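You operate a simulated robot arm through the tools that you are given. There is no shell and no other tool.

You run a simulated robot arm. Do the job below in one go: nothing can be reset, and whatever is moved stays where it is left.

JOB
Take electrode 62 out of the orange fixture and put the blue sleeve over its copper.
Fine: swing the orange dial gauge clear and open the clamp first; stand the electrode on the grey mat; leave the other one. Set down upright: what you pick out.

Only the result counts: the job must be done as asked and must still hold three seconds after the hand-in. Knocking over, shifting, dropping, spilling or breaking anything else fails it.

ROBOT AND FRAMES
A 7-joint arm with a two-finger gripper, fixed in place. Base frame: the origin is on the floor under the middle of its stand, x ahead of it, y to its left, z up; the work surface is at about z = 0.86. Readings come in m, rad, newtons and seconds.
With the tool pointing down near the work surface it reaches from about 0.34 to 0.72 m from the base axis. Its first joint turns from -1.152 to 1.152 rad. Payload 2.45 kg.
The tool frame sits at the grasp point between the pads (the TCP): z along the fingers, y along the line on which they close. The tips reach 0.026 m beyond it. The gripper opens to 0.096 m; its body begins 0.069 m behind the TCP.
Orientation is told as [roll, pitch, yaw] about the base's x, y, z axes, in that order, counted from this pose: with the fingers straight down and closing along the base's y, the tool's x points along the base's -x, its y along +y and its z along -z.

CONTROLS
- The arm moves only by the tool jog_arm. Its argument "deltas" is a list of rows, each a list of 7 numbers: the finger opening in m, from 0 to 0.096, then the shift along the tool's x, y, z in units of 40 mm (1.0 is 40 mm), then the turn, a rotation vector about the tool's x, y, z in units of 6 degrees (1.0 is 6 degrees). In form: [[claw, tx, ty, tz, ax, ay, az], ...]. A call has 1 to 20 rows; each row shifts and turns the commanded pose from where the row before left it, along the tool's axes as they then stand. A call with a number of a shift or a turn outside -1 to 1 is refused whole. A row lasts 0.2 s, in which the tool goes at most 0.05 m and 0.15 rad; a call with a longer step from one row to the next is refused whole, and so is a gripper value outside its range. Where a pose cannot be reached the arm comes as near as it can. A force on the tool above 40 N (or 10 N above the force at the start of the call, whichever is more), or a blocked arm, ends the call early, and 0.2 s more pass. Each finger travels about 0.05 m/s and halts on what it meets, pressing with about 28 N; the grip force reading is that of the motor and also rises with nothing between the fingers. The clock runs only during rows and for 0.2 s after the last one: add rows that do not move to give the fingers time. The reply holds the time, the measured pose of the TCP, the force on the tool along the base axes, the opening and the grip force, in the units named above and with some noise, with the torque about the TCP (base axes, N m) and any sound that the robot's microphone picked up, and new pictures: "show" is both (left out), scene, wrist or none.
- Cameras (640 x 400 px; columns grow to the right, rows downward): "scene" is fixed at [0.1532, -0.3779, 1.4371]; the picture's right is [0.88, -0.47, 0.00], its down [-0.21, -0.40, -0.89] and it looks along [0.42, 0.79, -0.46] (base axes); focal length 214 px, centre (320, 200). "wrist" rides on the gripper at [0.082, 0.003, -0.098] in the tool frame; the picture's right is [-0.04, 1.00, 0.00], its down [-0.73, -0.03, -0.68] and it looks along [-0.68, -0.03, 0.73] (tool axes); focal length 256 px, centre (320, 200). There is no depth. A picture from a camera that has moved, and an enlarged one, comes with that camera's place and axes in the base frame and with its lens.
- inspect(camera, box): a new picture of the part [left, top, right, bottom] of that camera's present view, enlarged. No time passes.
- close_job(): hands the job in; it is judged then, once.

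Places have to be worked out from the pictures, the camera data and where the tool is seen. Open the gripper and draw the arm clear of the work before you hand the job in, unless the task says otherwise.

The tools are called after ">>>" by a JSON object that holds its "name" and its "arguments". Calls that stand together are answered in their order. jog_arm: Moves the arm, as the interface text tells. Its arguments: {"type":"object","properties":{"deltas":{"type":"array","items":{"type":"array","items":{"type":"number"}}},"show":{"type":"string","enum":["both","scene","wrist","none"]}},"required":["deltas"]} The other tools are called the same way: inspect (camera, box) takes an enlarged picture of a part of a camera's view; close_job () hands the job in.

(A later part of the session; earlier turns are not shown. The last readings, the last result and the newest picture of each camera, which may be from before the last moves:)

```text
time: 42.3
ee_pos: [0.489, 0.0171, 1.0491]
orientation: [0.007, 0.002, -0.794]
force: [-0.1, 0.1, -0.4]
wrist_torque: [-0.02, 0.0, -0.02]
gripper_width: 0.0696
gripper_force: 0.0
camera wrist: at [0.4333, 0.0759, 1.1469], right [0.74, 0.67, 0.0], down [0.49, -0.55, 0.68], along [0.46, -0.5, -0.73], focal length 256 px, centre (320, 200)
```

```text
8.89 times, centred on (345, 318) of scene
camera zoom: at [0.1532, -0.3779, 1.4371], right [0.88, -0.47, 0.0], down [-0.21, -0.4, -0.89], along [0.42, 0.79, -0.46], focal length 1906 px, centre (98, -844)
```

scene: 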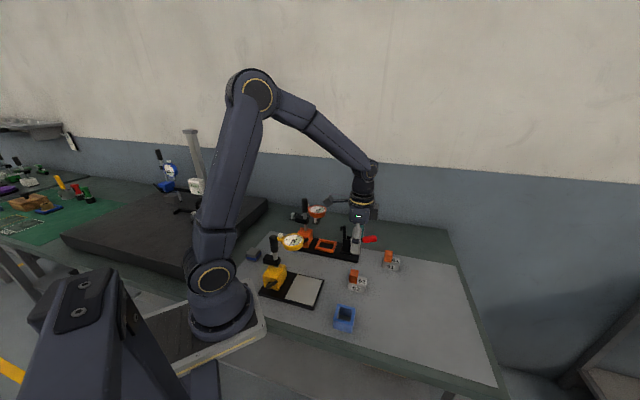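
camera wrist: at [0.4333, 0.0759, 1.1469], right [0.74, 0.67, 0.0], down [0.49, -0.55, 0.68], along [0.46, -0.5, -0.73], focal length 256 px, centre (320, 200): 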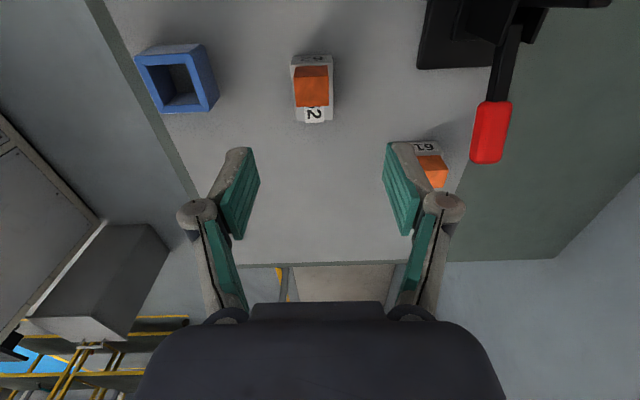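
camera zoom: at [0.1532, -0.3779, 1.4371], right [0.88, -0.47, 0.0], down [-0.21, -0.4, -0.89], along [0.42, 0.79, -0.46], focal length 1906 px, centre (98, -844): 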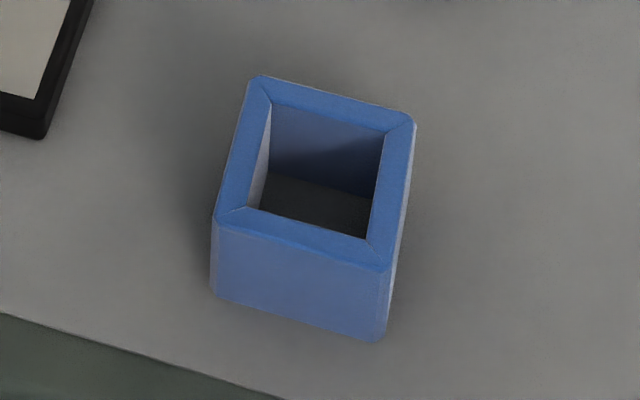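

The sleeve is about 52 mm square outside, about 37 mm inside and about 34 mm tall, and it already lies parallel to the tool axes. Since the holder is only about 39 mm wide, I need good side-to-side centring, so I'll gently pinch 62's holder to fix its centreline exactly. First step: move over it and descend to z 0.96.

>>> {"name": "jog_arm", "arguments": {"deltas": [[0.07, 0, -0.245, 0.2, 0, 0, 0], [0.07, 0, 0, 0.5, 0, 0, 0], [0.07, 0, 0, 0.6, 0, 0, 0], [0.07, 0, 0, 0.6, 0, 0, 0], [0.07, 0, 0, 0.3, 0, 0, 0], [0.07, 0, 0, 0, 0, 0, 0]], "show": "both"}}

>>> {"name": "inspect", "arguments": {"camera": "wrist", "box": [200, 40, 440, 240]}}

>>> {"name": "inspect", "arguments": {"camera": "scene", "box": [320, 220, 400, 300]}}

```text
time: 43.7
ee_pos: [0.4814, 0.01, 0.9595]
orientation: [0.005, 0.0, -0.792]
force: [0.4, 0.1, -0.6]
wrist_torque: [0.01, 0.03, 0.0]
gripper_width: 0.07
gripper_force: 0.0
camera wrist: at [0.4267, 0.0694, 1.0585], right [0.74, 0.67, 0.0], down [0.49, -0.55, 0.68], along [0.46, -0.5, -0.73], focal length 256 px, centre (320, 200)
```

scene: 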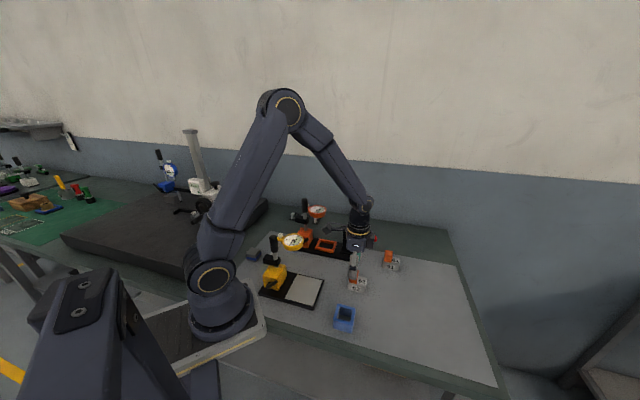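
wrist: 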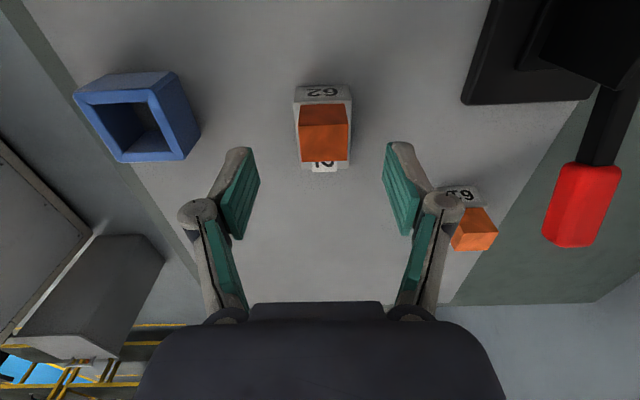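

```text
2.00 times, centred on (320, 140) of wrist
camera zoom: at [0.4267, 0.0694, 1.0585], right [0.74, 0.67, 0.0], down [0.49, -0.55, 0.68], along [0.46, -0.5, -0.73], focal length 512 px, centre (320, 320)
```

zoom: 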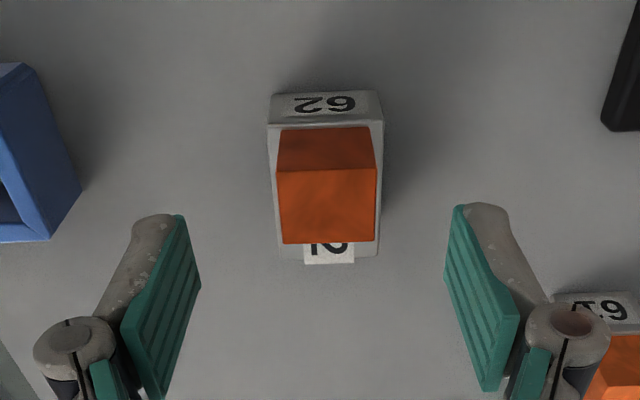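

```text
5.00 times, centred on (360, 260) of scene
camera zoom: at [0.1532, -0.3779, 1.4371], right [0.88, -0.47, 0.0], down [-0.21, -0.4, -0.89], along [0.42, 0.79, -0.46], focal length 1072 px, centre (120, -100)
```

zoom: 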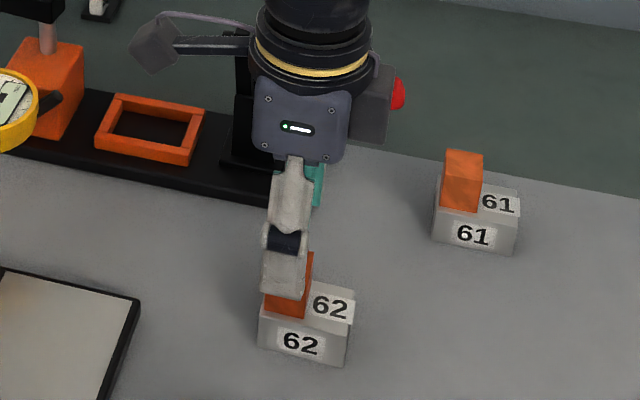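

Well centred. I'll descend to z 0.893 so the tips straddle the holder sides about 7 mm above the mat.

>>> {"name": "jog_arm", "arguments": {"deltas": [[0.07, 0, 0, 0.4, 0, 0, 0], [0.07, 0, 0, 0.5, 0, 0, 0], [0.07, 0, 0, 0.45, 0, 0, 0], [0.07, 0, 0, 0.3, 0, 0, 0], [0.07, 0, 0, 0, 0, 0, 0]], "show": "wrist"}}

>>> {"name": "jog_arm", "arguments": {"deltas": [[0.06, 0, 0, 0, 0, 0, 0], [0.052, 0, 0, 0, 0, 0, 0], [0.046, 0, 0, 0, 0, 0, 0], [0.042, 0, 0, 0, 0, 0, 0], [0.038, 0, 0, 0, 0, 0, 0], [0.036, 0, 0, 0, 0, 0, 0], [0.036, 0, 0, 0, 0, 0, 0]], "show": "both"}}

>>> {"name": "inspect", "arguments": {"camera": "wrist", "box": [200, 40, 440, 240]}}

```text
time: 44.9
ee_pos: [0.4819, 0.0104, 0.8944]
orientation: [0.006, 0.002, -0.792]
force: [-0.7, 0.0, 0.1]
wrist_torque: [0.03, 0.03, -0.02]
gripper_width: 0.0698
gripper_force: 0.0
camera wrist: at [0.427, 0.0697, 0.9925], right [0.74, 0.67, 0.0], down [0.49, -0.55, 0.68], along [0.46, -0.5, -0.73], focal length 256 px, centre (320, 200)
```

wrist: 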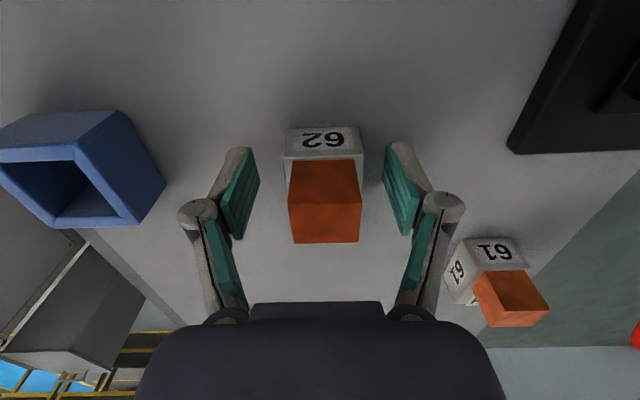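

```text
time: 46.5
ee_pos: [0.483, 0.0108, 0.8957]
orientation: [0.003, 0.0, -0.792]
force: [2.3, 3.2, 4.6]
wrist_torque: [0.04, -0.14, 0.07]
gripper_width: 0.0398
gripper_force: 28.1
camera wrist: at [0.4273, 0.0699, 0.9929], right [0.74, 0.67, 0.01], down [0.49, -0.55, 0.68], along [0.46, -0.5, -0.73], focal length 256 px, centre (320, 200)
```

scene: 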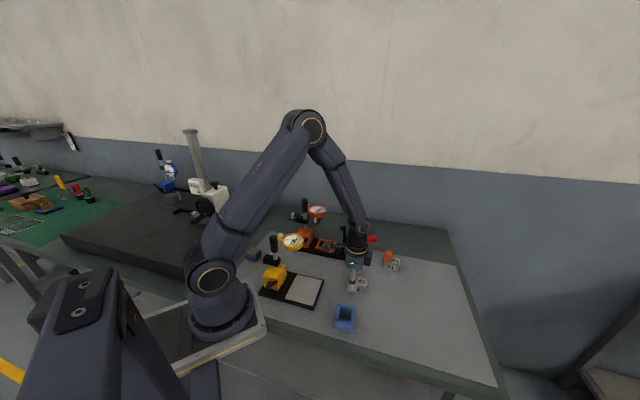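
wrist: 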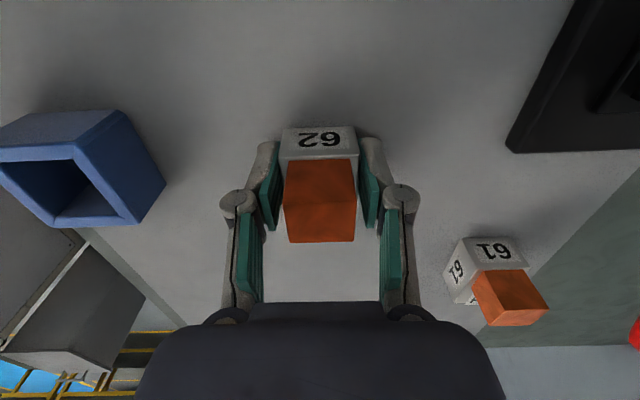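

```text
2.00 times, centred on (320, 140) of wrist
camera zoom: at [0.4273, 0.0699, 0.9929], right [0.74, 0.67, 0.01], down [0.49, -0.55, 0.68], along [0.46, -0.5, -0.73], focal length 512 px, centre (320, 320)
```

zoom: 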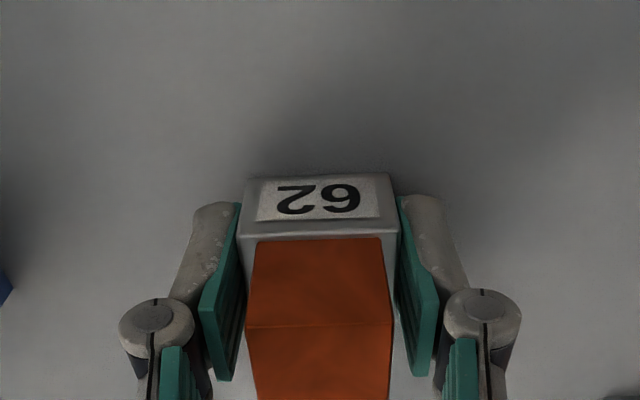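

The holder is pinched at 39.8 mm, so its centreline and the copper centre now coincide with my commanded position, and the image confirms the copper is centred lengthwise too. I'll release, rise, and move by exact increments 132 mm toward the sleeve.

>>> {"name": "jog_arm", "arguments": {"deltas": [[0.046, 0, 0, 0, 0, 0, 0], [0.06, 0, 0, 0, 0, 0, 0], [0.07, 0, 0, 0, 0, 0, 0], [0.08, 0, 0, -0.3, 0, 0, 0], [0.08, 0, 0, -0.6, 0, 0, 0], [0.08, 0, 0, -0.7, 0, 0, 0], [0.08, 0, 0, -0.7, 0, 0, 0], [0.08, 0, 0, 0, 0, 0, 0]], "show": "both"}}

>>> {"name": "inspect", "arguments": {"camera": "wrist", "box": [40, 30, 400, 230]}}

```text
time: 48.3
ee_pos: [0.4804, 0.0111, 0.9867]
orientation: [0.005, 0.001, -0.793]
force: [-0.1, 0.8, -0.3]
wrist_torque: [0.0, -0.02, 0.0]
gripper_width: 0.08
gripper_force: 0.1
camera wrist: at [0.426, 0.0689, 1.085], right [0.74, 0.67, 0.0], down [0.49, -0.55, 0.68], along [0.46, -0.5, -0.73], focal length 256 px, centre (320, 200)
```

scene: 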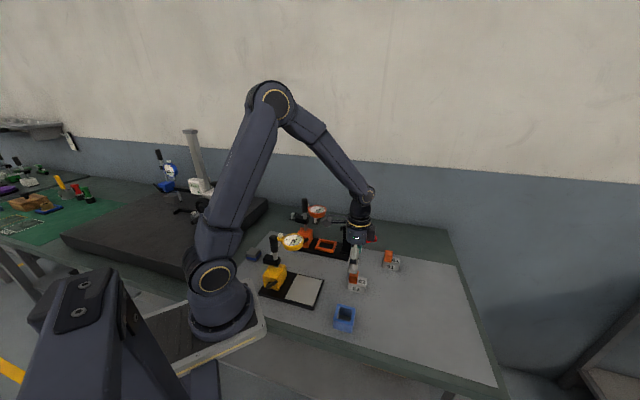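
wrist: 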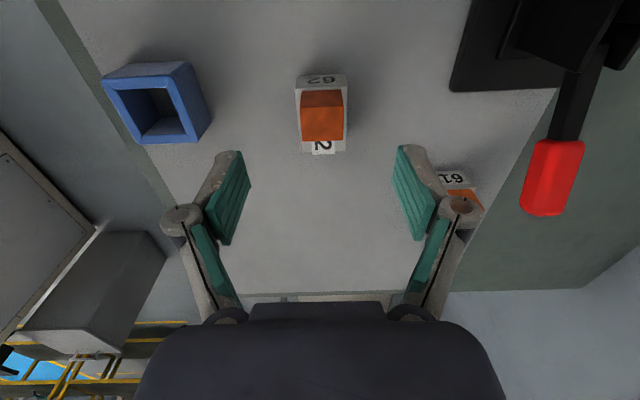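

```text
1.78 times, centred on (220, 130) of wrist
camera zoom: at [0.426, 0.0689, 1.085], right [0.74, 0.67, 0.0], down [0.49, -0.55, 0.68], along [0.46, -0.5, -0.73], focal length 455 px, centre (498, 324)
```

zoom: 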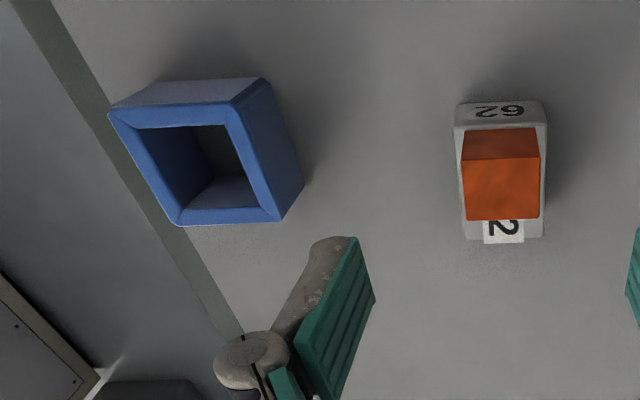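

62 is undisturbed. I'll move across to above the sleeve at the same height.

>>> {"name": "jog_arm", "arguments": {"deltas": [[0.08, 0, -0.505, 0, 0, 0, 0], [0.08, 0, -0.8, 0, 0, 0, 0], [0.08, 0, -0.8, 0, 0, 0, 0], [0.08, 0, -0.8, 0, 0, 0, 0], [0.08, 0, -0.4, 0, 0, 0, 0], [0.08, 0, 0, 0, 0, 0, 0]], "show": "both"}}

>>> {"name": "inspect", "arguments": {"camera": "wrist", "box": [200, 40, 440, 240]}}

```text
time: 49.7
ee_pos: [0.3878, -0.0836, 0.9858]
orientation: [0.005, -0.001, -0.792]
force: [-0.1, -0.1, 0.2]
wrist_torque: [0.03, 0.02, -0.01]
gripper_width: 0.0797
gripper_force: 0.0
camera wrist: at [0.3317, -0.0241, 1.0844], right [0.74, 0.67, 0.0], down [0.49, -0.55, 0.68], along [0.46, -0.5, -0.73], focal length 256 px, centre (320, 200)
```

scene: 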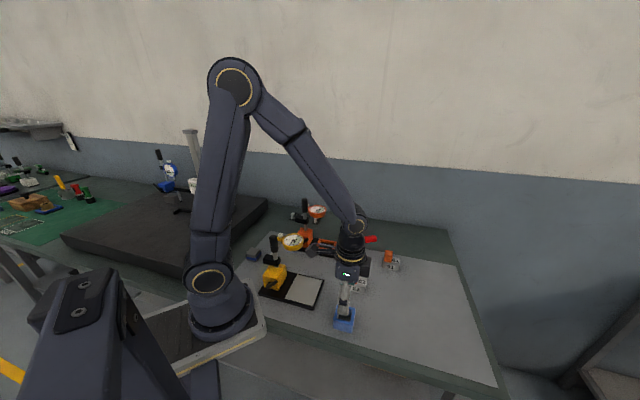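
wrist: 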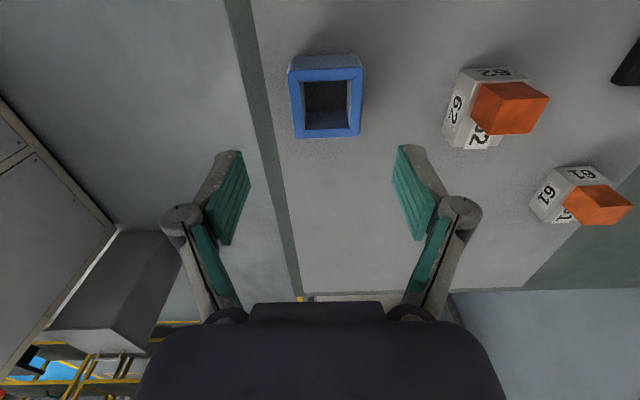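

```text
2.00 times, centred on (320, 140) of wrist
camera zoom: at [0.3317, -0.0241, 1.0844], right [0.74, 0.67, 0.0], down [0.49, -0.55, 0.68], along [0.46, -0.5, -0.73], focal length 512 px, centre (320, 320)
```

zoom: 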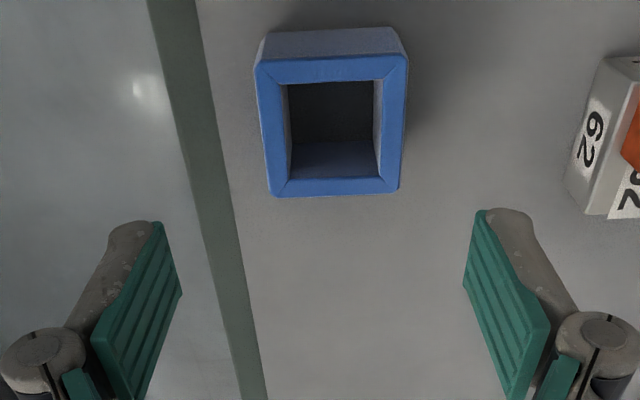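

The sleeve's centre is about 4 mm to the +y side of the tool and 1–3 mm off lengthwise, and its sides are parallel to the pads. I'll shift 4 mm and descend to TCP z 0.896 with the fingers at 80 mm.

>>> {"name": "jog_arm", "arguments": {"deltas": [[0.08, 0, 0.1, 0.3, 0, 0, 0], [0.08, 0, 0, 0.6, 0, 0, 0], [0.08, 0, 0, 0.6, 0, 0, 0], [0.08, 0, 0, 0.5, 0, 0, 0], [0.08, 0, 0, 0.25, 0, 0, 0], [0.08, 0, 0, 0, 0, 0, 0]], "show": "both"}}

>>> {"name": "inspect", "arguments": {"camera": "wrist", "box": [200, 80, 440, 260]}}

>>> {"name": "inspect", "arguments": {"camera": "scene", "box": [310, 260, 390, 340]}}

```text
time: 51.1
ee_pos: [0.3893, -0.0796, 0.8953]
orientation: [0.005, 0.002, -0.792]
force: [-0.2, 0.3, 0.1]
wrist_torque: [0.02, 0.0, 0.01]
gripper_width: 0.08
gripper_force: 0.1
camera wrist: at [0.3348, -0.0204, 0.9938], right [0.74, 0.67, 0.0], down [0.49, -0.55, 0.68], along [0.46, -0.5, -0.73], focal length 256 px, centre (320, 200)
```

scene: 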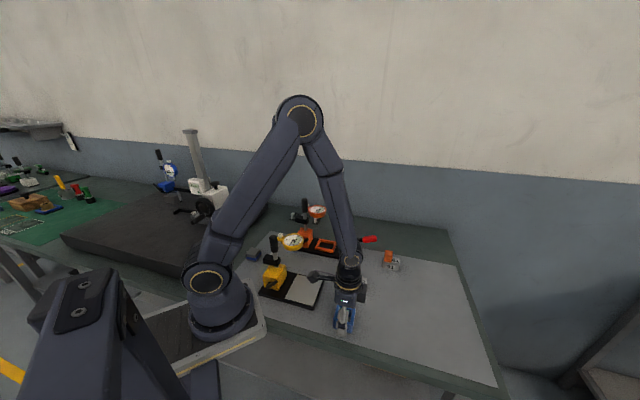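
wrist: 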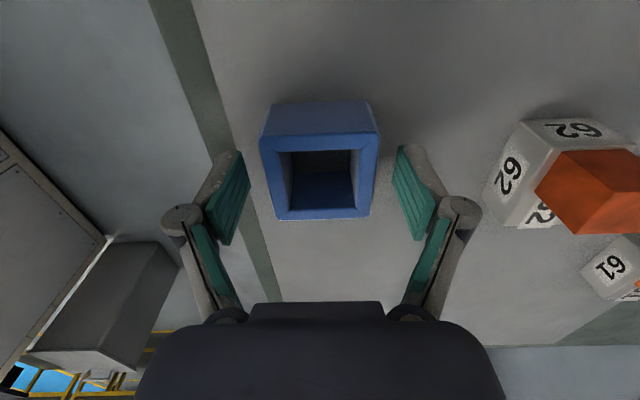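

```text
2.22 times, centred on (320, 170) of wrist
camera zoom: at [0.3348, -0.0204, 0.9938], right [0.74, 0.67, 0.0], down [0.49, -0.55, 0.68], along [0.46, -0.5, -0.73], focal length 569 px, centre (320, 267)
```

zoom: 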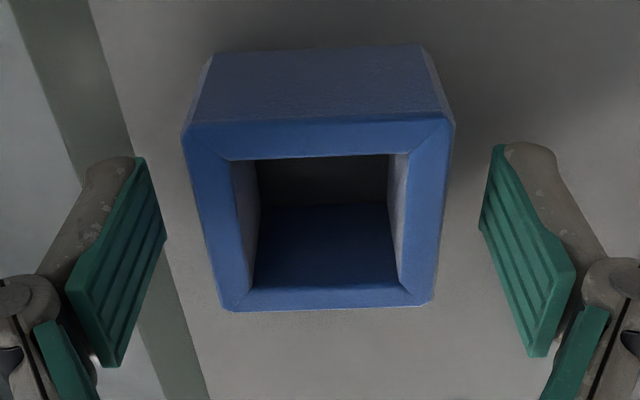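

```text
5.00 times, centred on (350, 300) of scene
camera zoom: at [0.1532, -0.3779, 1.4371], right [0.88, -0.47, 0.0], down [-0.21, -0.4, -0.89], along [0.42, 0.79, -0.46], focal length 1072 px, centre (170, -300)
```

zoom: 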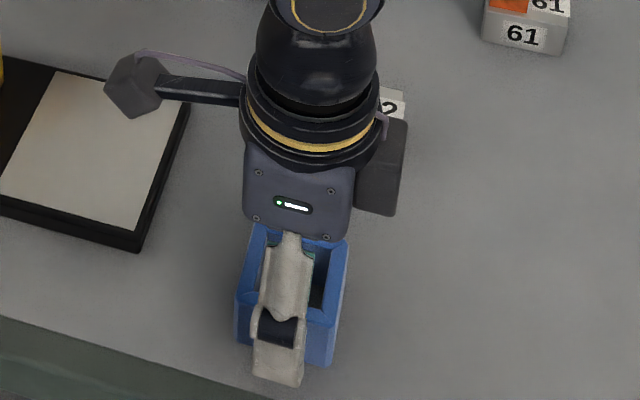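

Close-up, the sleeve is centred within about 1 mm of the tool in both directions (inner about 37 mm, outer about 52 mm). I'll close the fingers gently on it.

>>> {"name": "jog_arm", "arguments": {"deltas": [[0.07, 0, 0, 0, 0, 0, 0], [0.062, 0, 0, 0, 0, 0, 0], [0.056, 0, 0, 0, 0, 0, 0], [0.05, 0, 0, 0, 0, 0, 0], [0.044, 0, 0, 0, 0, 0, 0], [0.044, 0, 0, 0, 0, 0, 0], [0.044, 0, 0, 0, 0, 0, 0]], "show": "wrist"}}

>>> {"name": "inspect", "arguments": {"camera": "wrist", "box": [200, 80, 440, 260]}}

```text
time: 52.7
ee_pos: [0.3902, -0.079, 0.8956]
orientation: [0.005, 0.0, -0.792]
force: [-0.4, 0.0, 6.6]
wrist_torque: [0.0, 0.04, -0.01]
gripper_width: 0.0526
gripper_force: 28.1
camera wrist: at [0.3349, -0.0204, 0.9941], right [0.74, 0.67, 0.0], down [0.49, -0.55, 0.68], along [0.46, -0.5, -0.73], focal length 256 px, centre (320, 200)
```

wrist: 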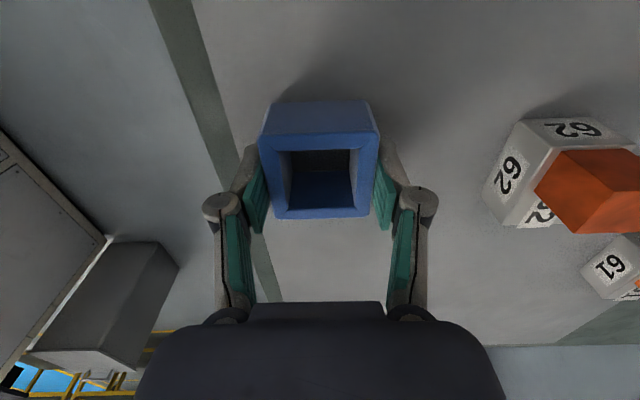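

```text
2.22 times, centred on (320, 170) of wrist
camera zoom: at [0.3349, -0.0204, 0.9941], right [0.74, 0.67, 0.0], down [0.49, -0.55, 0.68], along [0.46, -0.5, -0.73], focal length 569 px, centre (320, 267)
```

zoom: 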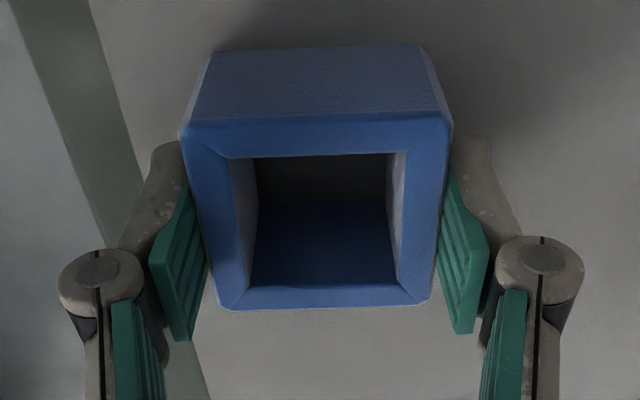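

The sleeve is gripped at 52.6 mm. I'll lift slowly, first 12 mm as a check and then on up to clear height.

>>> {"name": "jog_arm", "arguments": {"deltas": [[0.044, 0, 0, -0.05, 0, 0, 0], [0.044, 0, 0, -0.1, 0, 0, 0], [0.044, 0, 0, -0.15, 0, 0, 0], [0.044, 0, 0, 0, 0, 0, 0]], "show": "both"}}

>>> {"name": "inspect", "arguments": {"camera": "scene", "box": [310, 260, 390, 340]}}

```text
time: 53.7
ee_pos: [0.3909, -0.0791, 0.9081]
orientation: [0.004, -0.001, -0.794]
force: [0.6, 0.6, -0.8]
wrist_torque: [-0.03, 0.02, -0.01]
gripper_width: 0.0527
gripper_force: 28.0
camera wrist: at [0.3353, -0.0206, 1.0063], right [0.74, 0.67, 0.0], down [0.49, -0.55, 0.68], along [0.46, -0.5, -0.73], focal length 256 px, centre (320, 200)
```

scene: 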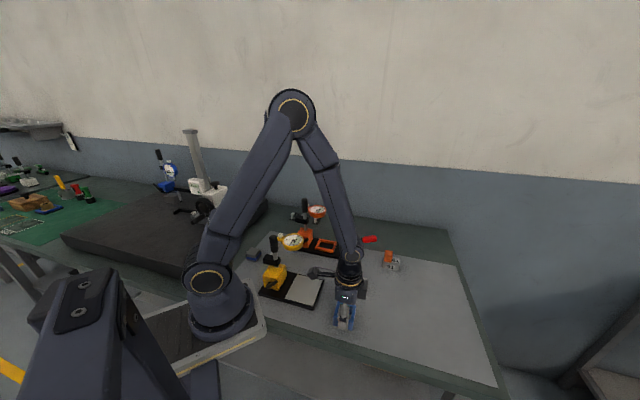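
wrist: 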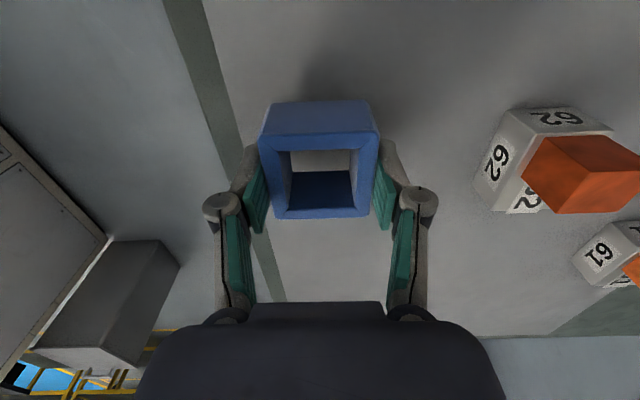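

```text
5.00 times, centred on (350, 300) of scene
camera zoom: at [0.1532, -0.3779, 1.4371], right [0.88, -0.47, 0.0], down [-0.21, -0.4, -0.89], along [0.42, 0.79, -0.46], focal length 1072 px, centre (170, -300)
```

zoom: 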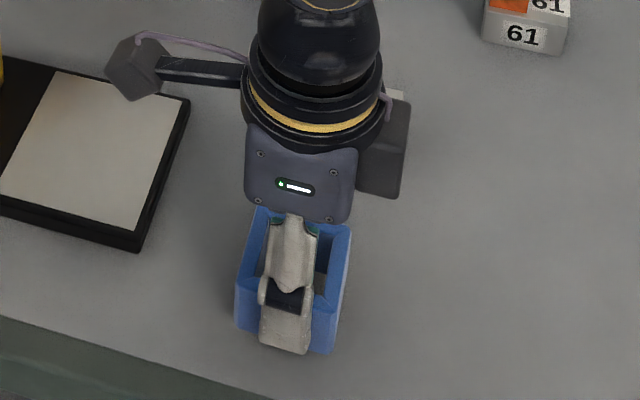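

The sleeve is in hand and open at both ends. I'll raise it so its bottom clears the copper by about 30 mm and move back by the exact reverse increments to above 62, with a ~3 mm lengthwise bias toward the holder's long end.

>>> {"name": "jog_arm", "arguments": {"deltas": [[0.044, 0, 0, -0.25, 0, 0, 0], [0.044, 0, 0, -0.4, 0, 0, 0], [0.044, 0, 0, -0.5, 0, 0, 0], [0.044, 0, 0, -0.5, 0, 0, 0], [0.044, 0, 0, -0.3, 0, 0, 0], [0.044, 0, 0, 0, 0, 0, 0]], "show": "wrist"}}

>>> {"name": "jog_arm", "arguments": {"deltas": [[0.044, 0, 0.3, 0, 0, 0, 0], [0.044, -0.095, 0.5, 0, 0, 0, 0], [0.044, 0, 0.6, 0, 0, 0, 0], [0.044, 0, 0.6, 0, 0, 0, 0], [0.044, 0, 0.6, 0, 0, 0, 0], [0.044, 0, 0.4, 0, 0, 0, 0], [0.044, 0, 0.205, 0, 0, 0, 0], [0.044, 0, 0, 0, 0, 0, 0]], "show": "both"}}

>>> {"name": "inspect", "arguments": {"camera": "wrist", "box": [200, 60, 440, 240]}}

>>> {"name": "inspect", "arguments": {"camera": "scene", "box": [320, 220, 400, 300]}}

```text
time: 55.1
ee_pos: [0.3913, -0.0793, 0.9865]
orientation: [0.004, 0.0, -0.793]
force: [0.0, 0.6, -0.3]
wrist_torque: [0.01, 0.02, -0.02]
gripper_width: 0.0527
gripper_force: 27.9
camera wrist: at [0.3358, -0.0207, 1.0844], right [0.74, 0.67, 0.0], down [0.49, -0.55, 0.68], along [0.46, -0.5, -0.73], focal length 256 px, centre (320, 200)
```

wrist: 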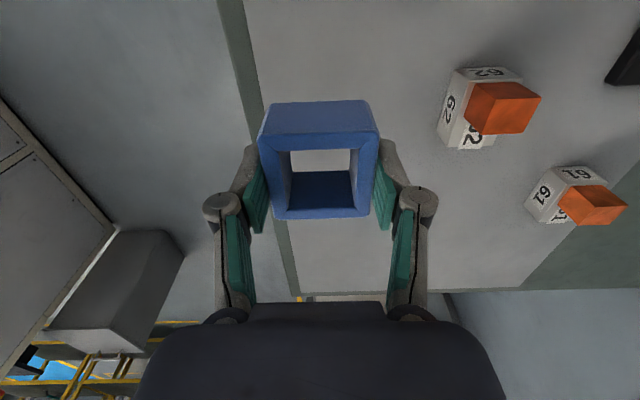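

```text
time: 56.9
ee_pos: [0.4849, 0.0083, 0.9866]
orientation: [0.006, 0.002, -0.792]
force: [-0.6, 0.0, -0.3]
wrist_torque: [-0.04, 0.0, 0.01]
gripper_width: 0.0527
gripper_force: 28.1
camera wrist: at [0.4292, 0.0669, 1.0846], right [0.74, 0.67, 0.0], down [0.49, -0.55, 0.68], along [0.46, -0.5, -0.74], focal length 256 px, centre (320, 200)
```

scene: 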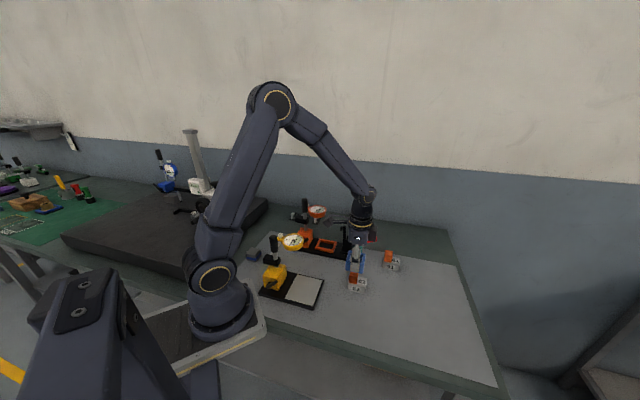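
wrist: 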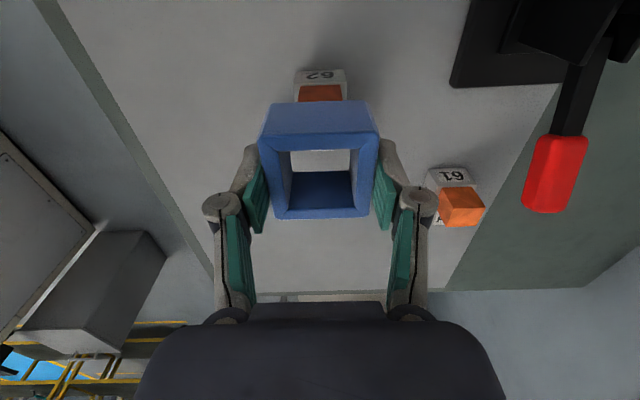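

```text
2.22 times, centred on (320, 150) of wrist
camera zoom: at [0.4292, 0.0669, 1.0846], right [0.74, 0.67, 0.0], down [0.49, -0.55, 0.68], along [0.46, -0.5, -0.74], focal length 569 px, centre (320, 311)
```

zoom: 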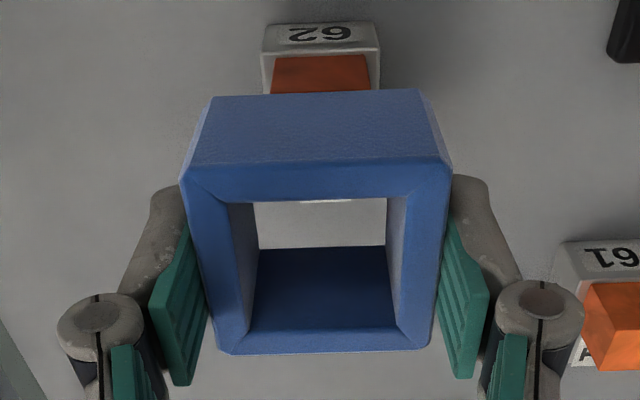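

```text
5.00 times, centred on (360, 260) of scene
camera zoom: at [0.1533, -0.3779, 1.4371], right [0.88, -0.47, 0.0], down [-0.21, -0.4, -0.89], along [0.42, 0.79, -0.46], focal length 1072 px, centre (120, -100)
```

zoom: 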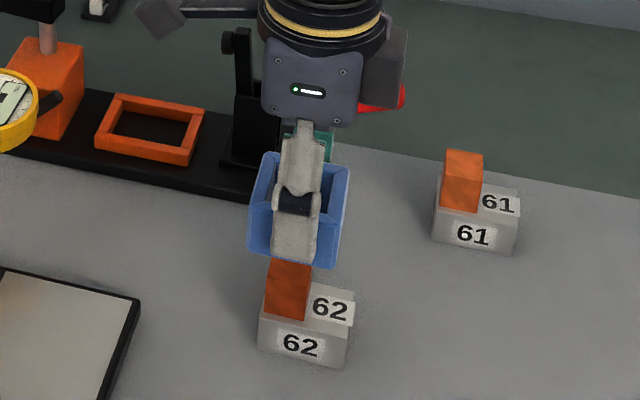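

The sleeve is above the copper with lateral centring looking right. I'll lower until the sleeve's bottom is just above the copper top (TCP about 0.962) and check from both views.

>>> {"name": "jog_arm", "arguments": {"deltas": [[0.044, 0, 0, 0.2, 0, 0, 0], [0.044, 0, 0, 0.25, 0, 0, 0], [0.044, 0, 0, 0.17, 0, 0, 0], [0.044, 0, 0, 0, 0, 0, 0]], "show": "both"}}

>>> {"name": "inspect", "arguments": {"camera": "wrist", "box": [200, 60, 440, 240]}}

>>> {"name": "inspect", "arguments": {"camera": "scene", "box": [325, 240, 385, 300]}}

```text
time: 57.9
ee_pos: [0.4836, 0.007, 0.9615]
orientation: [0.006, 0.0, -0.793]
force: [0.6, 0.5, -0.1]
wrist_torque: [-0.03, -0.03, 0.0]
gripper_width: 0.053
gripper_force: 28.2
camera wrist: at [0.4291, 0.0667, 1.0596], right [0.74, 0.67, 0.0], down [0.49, -0.55, 0.68], along [0.46, -0.5, -0.74], focal length 256 px, centre (320, 200)
```

scene: 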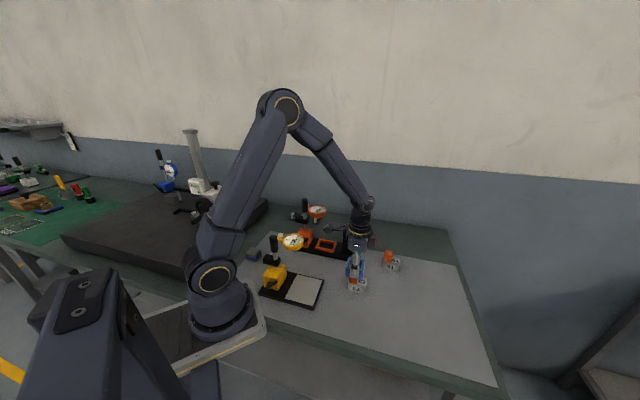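
wrist: 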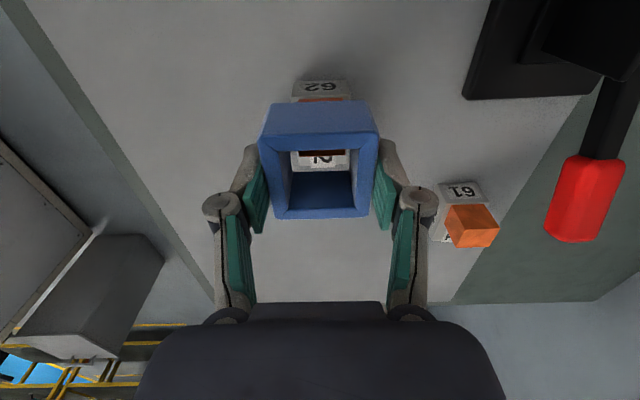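

```text
2.22 times, centred on (320, 150) of wrist
camera zoom: at [0.4291, 0.0667, 1.0596], right [0.74, 0.67, 0.0], down [0.49, -0.55, 0.68], along [0.46, -0.5, -0.74], focal length 569 px, centre (320, 311)
```

zoom: 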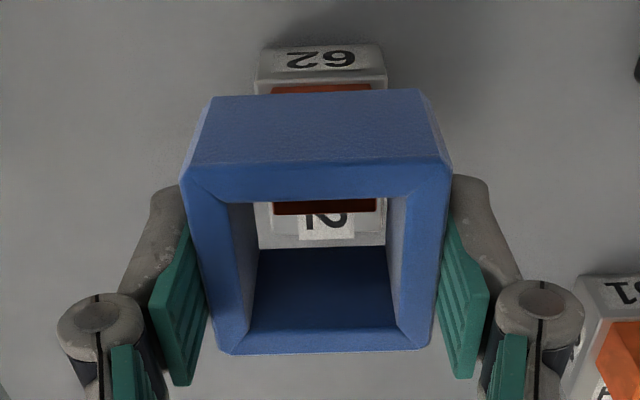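

```text
6.67 times, centred on (355, 270) of scene
camera zoom: at [0.1532, -0.3779, 1.4371], right [0.88, -0.47, 0.0], down [-0.21, -0.4, -0.89], along [0.42, 0.79, -0.46], focal length 1430 px, centre (87, -267)
```

zoom: 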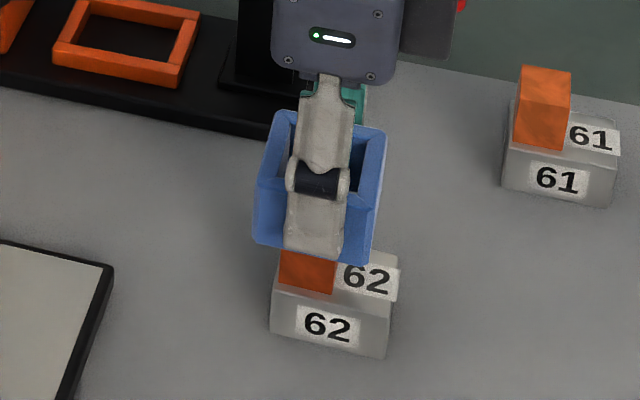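

Looking through the sleeve I can see the copper centred between its side walls, with about 3 mm and 8 mm gaps lengthwise, so it will slide over. I'll lower it slowly around the copper.

>>> {"name": "jog_arm", "arguments": {"deltas": [[0.044, 0, 0, 0.1, 0, 0, 0], [0.044, 0, 0, 0.13, 0, 0, 0], [0.044, 0, 0, 0.13, 0, 0, 0], [0.044, 0, 0, 0.14, 0, 0, 0], [0.044, 0, 0, 0, 0, 0, 0]], "show": "both"}}

>>> {"name": "inspect", "arguments": {"camera": "wrist", "box": [200, 60, 440, 240]}}

>>> {"name": "inspect", "arguments": {"camera": "scene", "box": [325, 240, 385, 300]}}

```text
time: 59.1
ee_pos: [0.4837, 0.0078, 0.9423]
orientation: [0.005, 0.002, -0.792]
force: [0.3, 0.9, -1.1]
wrist_torque: [-0.02, 0.01, 0.01]
gripper_width: 0.0528
gripper_force: 27.8
camera wrist: at [0.4293, 0.0666, 1.0399], right [0.74, 0.67, 0.0], down [0.49, -0.55, 0.68], along [0.46, -0.5, -0.74], focal length 256 px, centre (320, 200)
```

scene: 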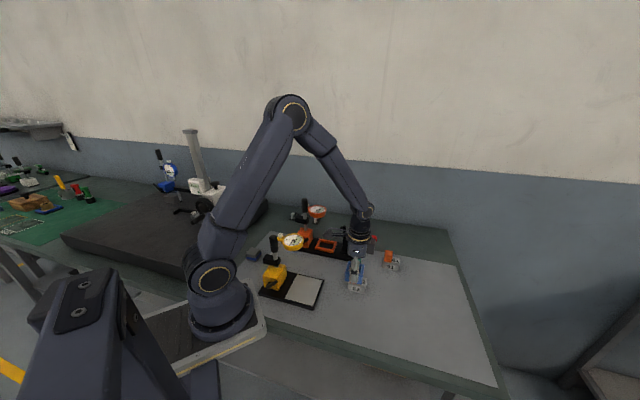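
wrist: 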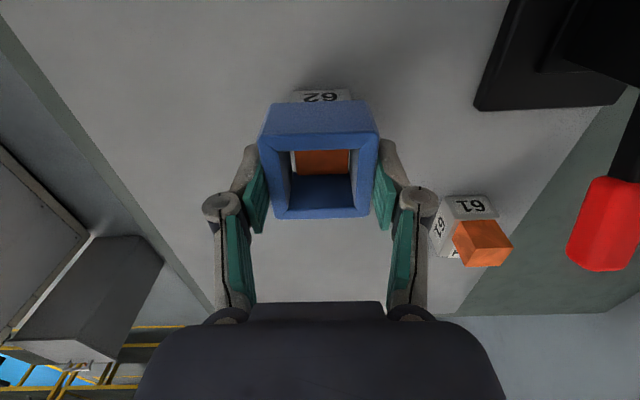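

```text
2.22 times, centred on (320, 150) of wrist
camera zoom: at [0.4293, 0.0666, 1.0399], right [0.74, 0.67, 0.0], down [0.49, -0.55, 0.68], along [0.46, -0.5, -0.74], focal length 569 px, centre (320, 311)
```

zoom: 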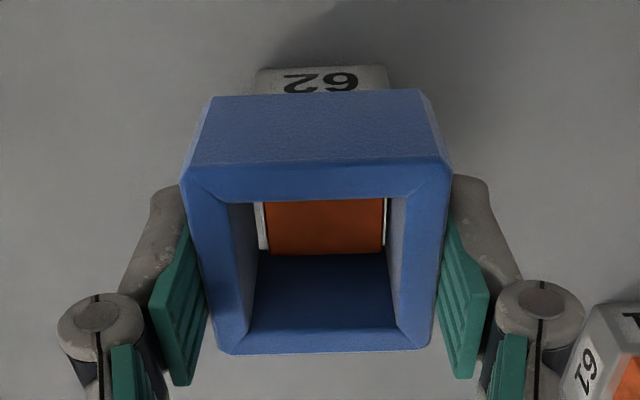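

```text
6.67 times, centred on (355, 270) of scene
camera zoom: at [0.1532, -0.3779, 1.4371], right [0.88, -0.47, 0.0], down [-0.21, -0.4, -0.89], along [0.42, 0.79, -0.46], focal length 1430 px, centre (87, -267)
```

zoom: 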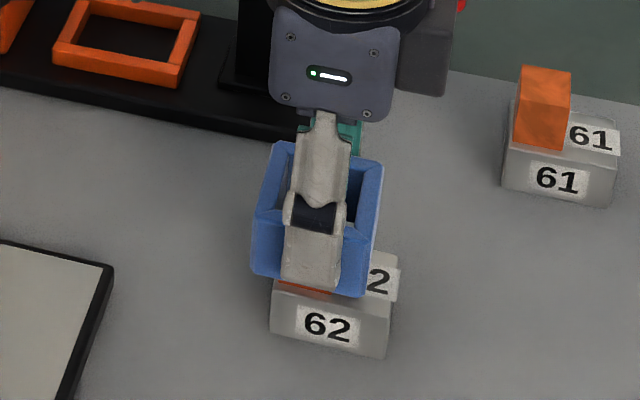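

The copper is inside the sleeve with no contact force. I'll lower another 12 mm, then feel for seating in small steps.

>>> {"name": "jog_arm", "arguments": {"deltas": [[0.044, 0, 0, 0.1, 0, 0, 0], [0.044, 0, 0, 0.1, 0, 0, 0], [0.044, 0, 0, 0.1, 0, 0, 0], [0.044, 0, 0, 0, 0, 0, 0]], "show": "wrist"}}

>>> {"name": "jog_arm", "arguments": {"deltas": [[0.044, 0, 0, 0.03, 0, 0, 0], [0.044, 0, 0, 0, 0, 0, 0]], "show": "none"}}

```text
time: 60.1
ee_pos: [0.4842, 0.0074, 0.9287]
orientation: [0.004, 0.001, -0.791]
force: [-0.3, 0.0, -0.5]
wrist_torque: [0.01, -0.02, -0.02]
gripper_width: 0.0527
gripper_force: 27.8
camera wrist: at [0.429, 0.0666, 1.0275], right [0.74, 0.67, 0.0], down [0.49, -0.55, 0.68], along [0.46, -0.5, -0.74], focal length 256 px, centre (320, 200)
```

wrist: 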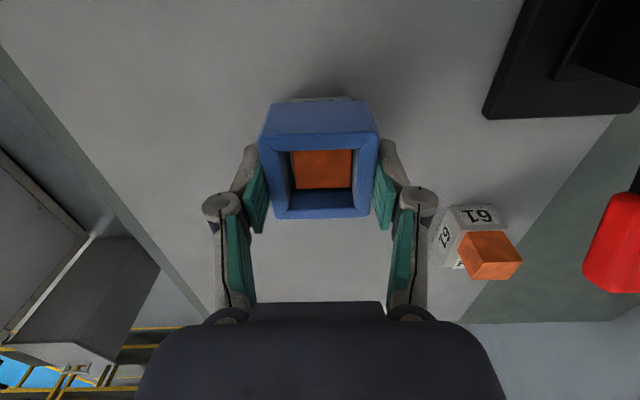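

```text
time: 60.7
ee_pos: [0.4834, 0.0076, 0.9268]
orientation: [0.005, 0.0, -0.793]
force: [0.2, 0.2, -0.6]
wrist_torque: [0.0, 0.02, 0.0]
gripper_width: 0.0528
gripper_force: 28.0
```

No contact yet at z 0.927; seating is expected around 0.9255. I'll continue in steps of about 1 mm.

>>> {"name": "jog_arm", "arguments": {"deltas": [[0.044, 0, 0, 0.025, 0, 0, 0], [0.044, 0, 0, 0, 0, 0, 0]], "show": "none"}}

>>> {"name": "jog_arm", "arguments": {"deltas": [[0.044, 0, 0, 0.02, 0, 0, 0], [0.044, 0, 0, 0, 0, 0, 0]], "show": "both"}}

>>> {"name": "inspect", "arguments": {"camera": "wrist", "box": [200, 60, 440, 240]}}

>>> {"name": "inspect", "arguments": {"camera": "scene", "box": [325, 240, 385, 300]}}

```text
time: 61.3
ee_pos: [0.4835, 0.0092, 0.9272]
orientation: [0.005, 0.0, -0.793]
force: [-0.5, -0.4, 0.0]
wrist_torque: [-0.04, -0.04, -0.02]
gripper_width: 0.0525
gripper_force: 28.2
```

```text
time: 61.9
ee_pos: [0.4844, 0.007, 0.9252]
orientation: [0.006, 0.0, -0.793]
force: [-0.4, -1.1, 0.3]
wrist_torque: [0.02, 0.01, 0.03]
gripper_width: 0.0528
gripper_force: 28.3
camera wrist: at [0.4292, 0.0667, 1.0247], right [0.74, 0.67, 0.0], down [0.49, -0.55, 0.68], along [0.46, -0.5, -0.73], focal length 256 px, centre (320, 200)
```

scene: 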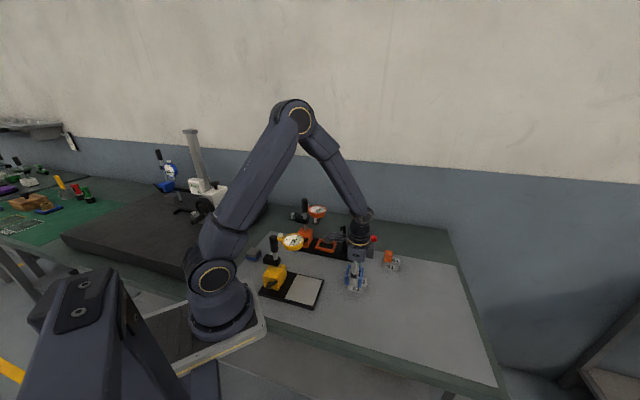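
wrist: 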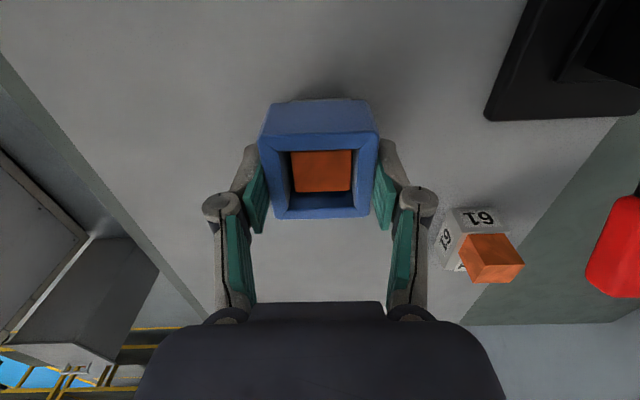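

```text
2.22 times, centred on (320, 150) of wrist
camera zoom: at [0.4292, 0.0667, 1.0247], right [0.74, 0.67, 0.0], down [0.49, -0.55, 0.68], along [0.46, -0.5, -0.73], focal length 569 px, centre (320, 311)
```

zoom: 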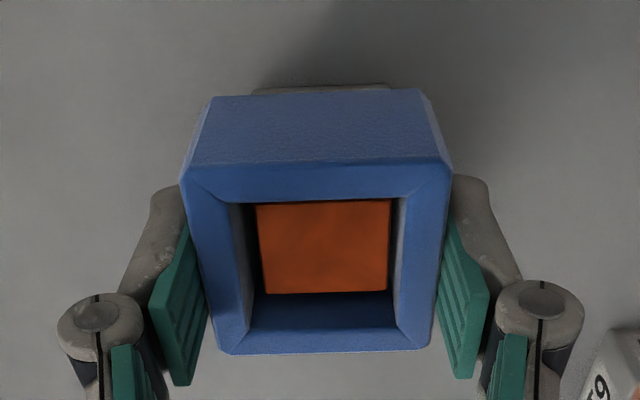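

```text
6.67 times, centred on (355, 270) of scene
camera zoom: at [0.1532, -0.3779, 1.4371], right [0.88, -0.47, 0.0], down [-0.21, -0.4, -0.89], along [0.42, 0.79, -0.46], focal length 1430 px, centre (87, -267)
```

zoom: 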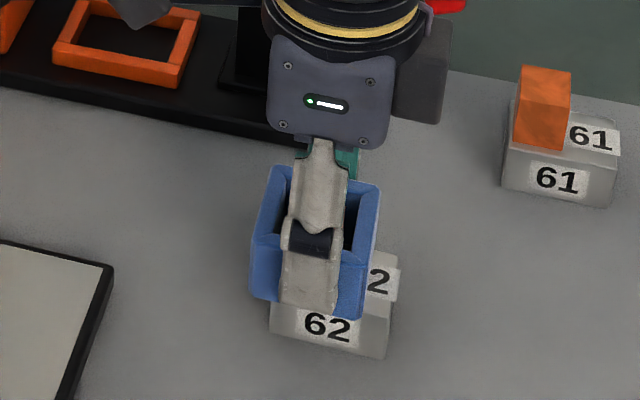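

Still free, and the copper looks centred inside the sleeve. Continuing down in sub-millimetre steps until I feel the holder top.

>>> {"name": "jog_arm", "arguments": {"deltas": [[0.044, 0, 0, 0.02, 0, 0, 0], [0.044, 0, 0, 0, 0, 0, 0]], "show": "none"}}

>>> {"name": "jog_arm", "arguments": {"deltas": [[0.044, 0, 0, 0.02, 0, 0, 0], [0.044, 0, 0, 0, 0, 0, 0]], "show": "none"}}

```text
time: 62.5
ee_pos: [0.484, 0.0067, 0.9266]
orientation: [0.006, -0.001, -0.793]
force: [-2.3, -0.6, 5.1]
wrist_torque: [-0.12, 0.03, 0.02]
gripper_width: 0.0529
gripper_force: 28.1
```

```text
time: 63.1
ee_pos: [0.4836, 0.0076, 0.9258]
orientation: [0.007, 0.001, -0.792]
force: [-4.1, -1.0, 21.0]
wrist_torque: [-0.07, -0.08, 0.01]
gripper_width: 0.0529
gripper_force: 27.9
```

Seated: 21 N of contact at z 0.926, matching the holder-top height. I'll relieve the pressure slightly, then open the fingers evenly.

>>> {"name": "jog_arm", "arguments": {"deltas": [[0.044, 0, 0, -0.018, 0, 0, 0], [0.044, 0, 0, 0, 0, 0, 0]], "show": "none"}}

>>> {"name": "jog_arm", "arguments": {"deltas": [[0.056, 0, 0, 0, 0, 0, 0], [0.06, 0, 0, 0, 0, 0, 0], [0.066, 0, 0, 0, 0, 0, 0], [0.074, 0, 0, 0, 0, 0, 0], [0.08, 0, 0, 0, 0, 0, 0], [0.08, 0, 0, 0, 0, 0, 0]], "show": "both"}}

>>> {"name": "inspect", "arguments": {"camera": "wrist", "box": [200, 60, 440, 240]}}

>>> {"name": "inspect", "arguments": {"camera": "scene", "box": [325, 240, 385, 300]}}

```text
time: 63.7
ee_pos: [0.4842, 0.0071, 0.9251]
orientation: [0.006, 0.0, -0.792]
force: [1.4, 0.7, 11.8]
wrist_torque: [-0.01, -0.04, 0.04]
gripper_width: 0.0531
gripper_force: 28.0
```

```text
time: 65.1
ee_pos: [0.4851, 0.0078, 0.925]
orientation: [0.004, 0.001, -0.792]
force: [-1.2, -0.2, -0.3]
wrist_torque: [0.0, -0.03, -0.02]
gripper_width: 0.0798
gripper_force: 0.1
camera wrist: at [0.4292, 0.0666, 1.0238], right [0.74, 0.67, 0.0], down [0.49, -0.55, 0.68], along [0.46, -0.5, -0.73], focal length 256 px, centre (320, 200)
```

scene: 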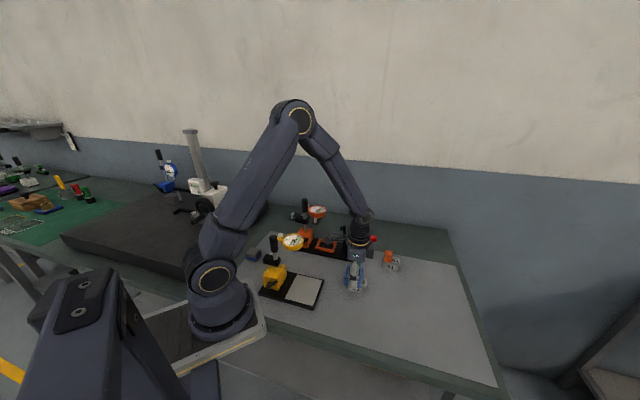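
wrist: 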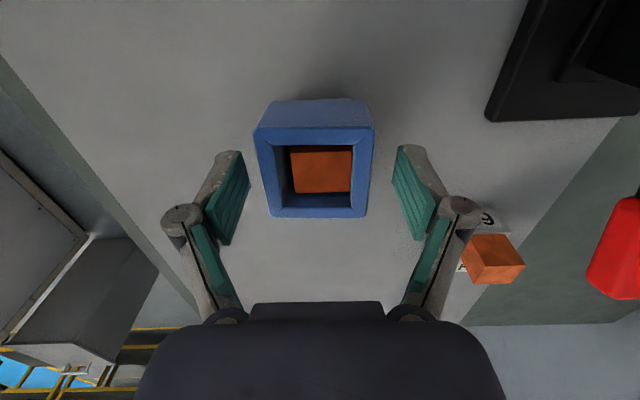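

```text
2.22 times, centred on (320, 150) of wrist
camera zoom: at [0.4292, 0.0666, 1.0238], right [0.74, 0.67, 0.0], down [0.49, -0.55, 0.68], along [0.46, -0.5, -0.73], focal length 569 px, centre (320, 311)
```

zoom: 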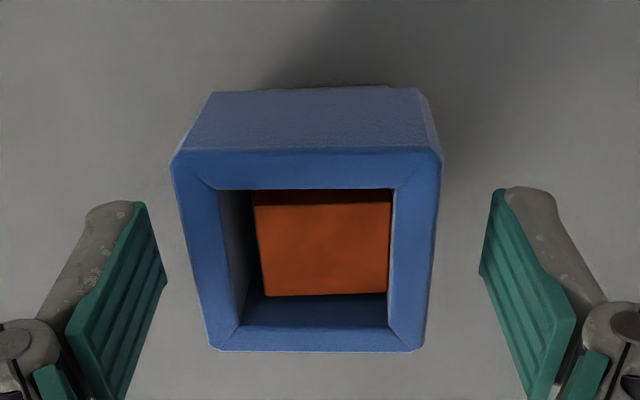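

```text
6.67 times, centred on (355, 270) of scene
camera zoom: at [0.1532, -0.3779, 1.4371], right [0.88, -0.47, 0.0], down [-0.21, -0.4, -0.89], along [0.42, 0.79, -0.46], focal length 1430 px, centre (87, -267)
```

zoom: 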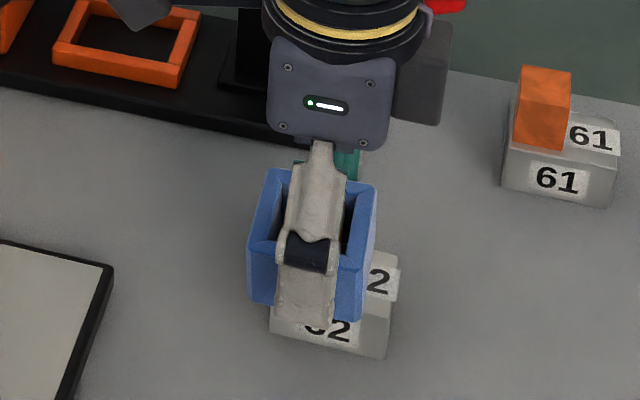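

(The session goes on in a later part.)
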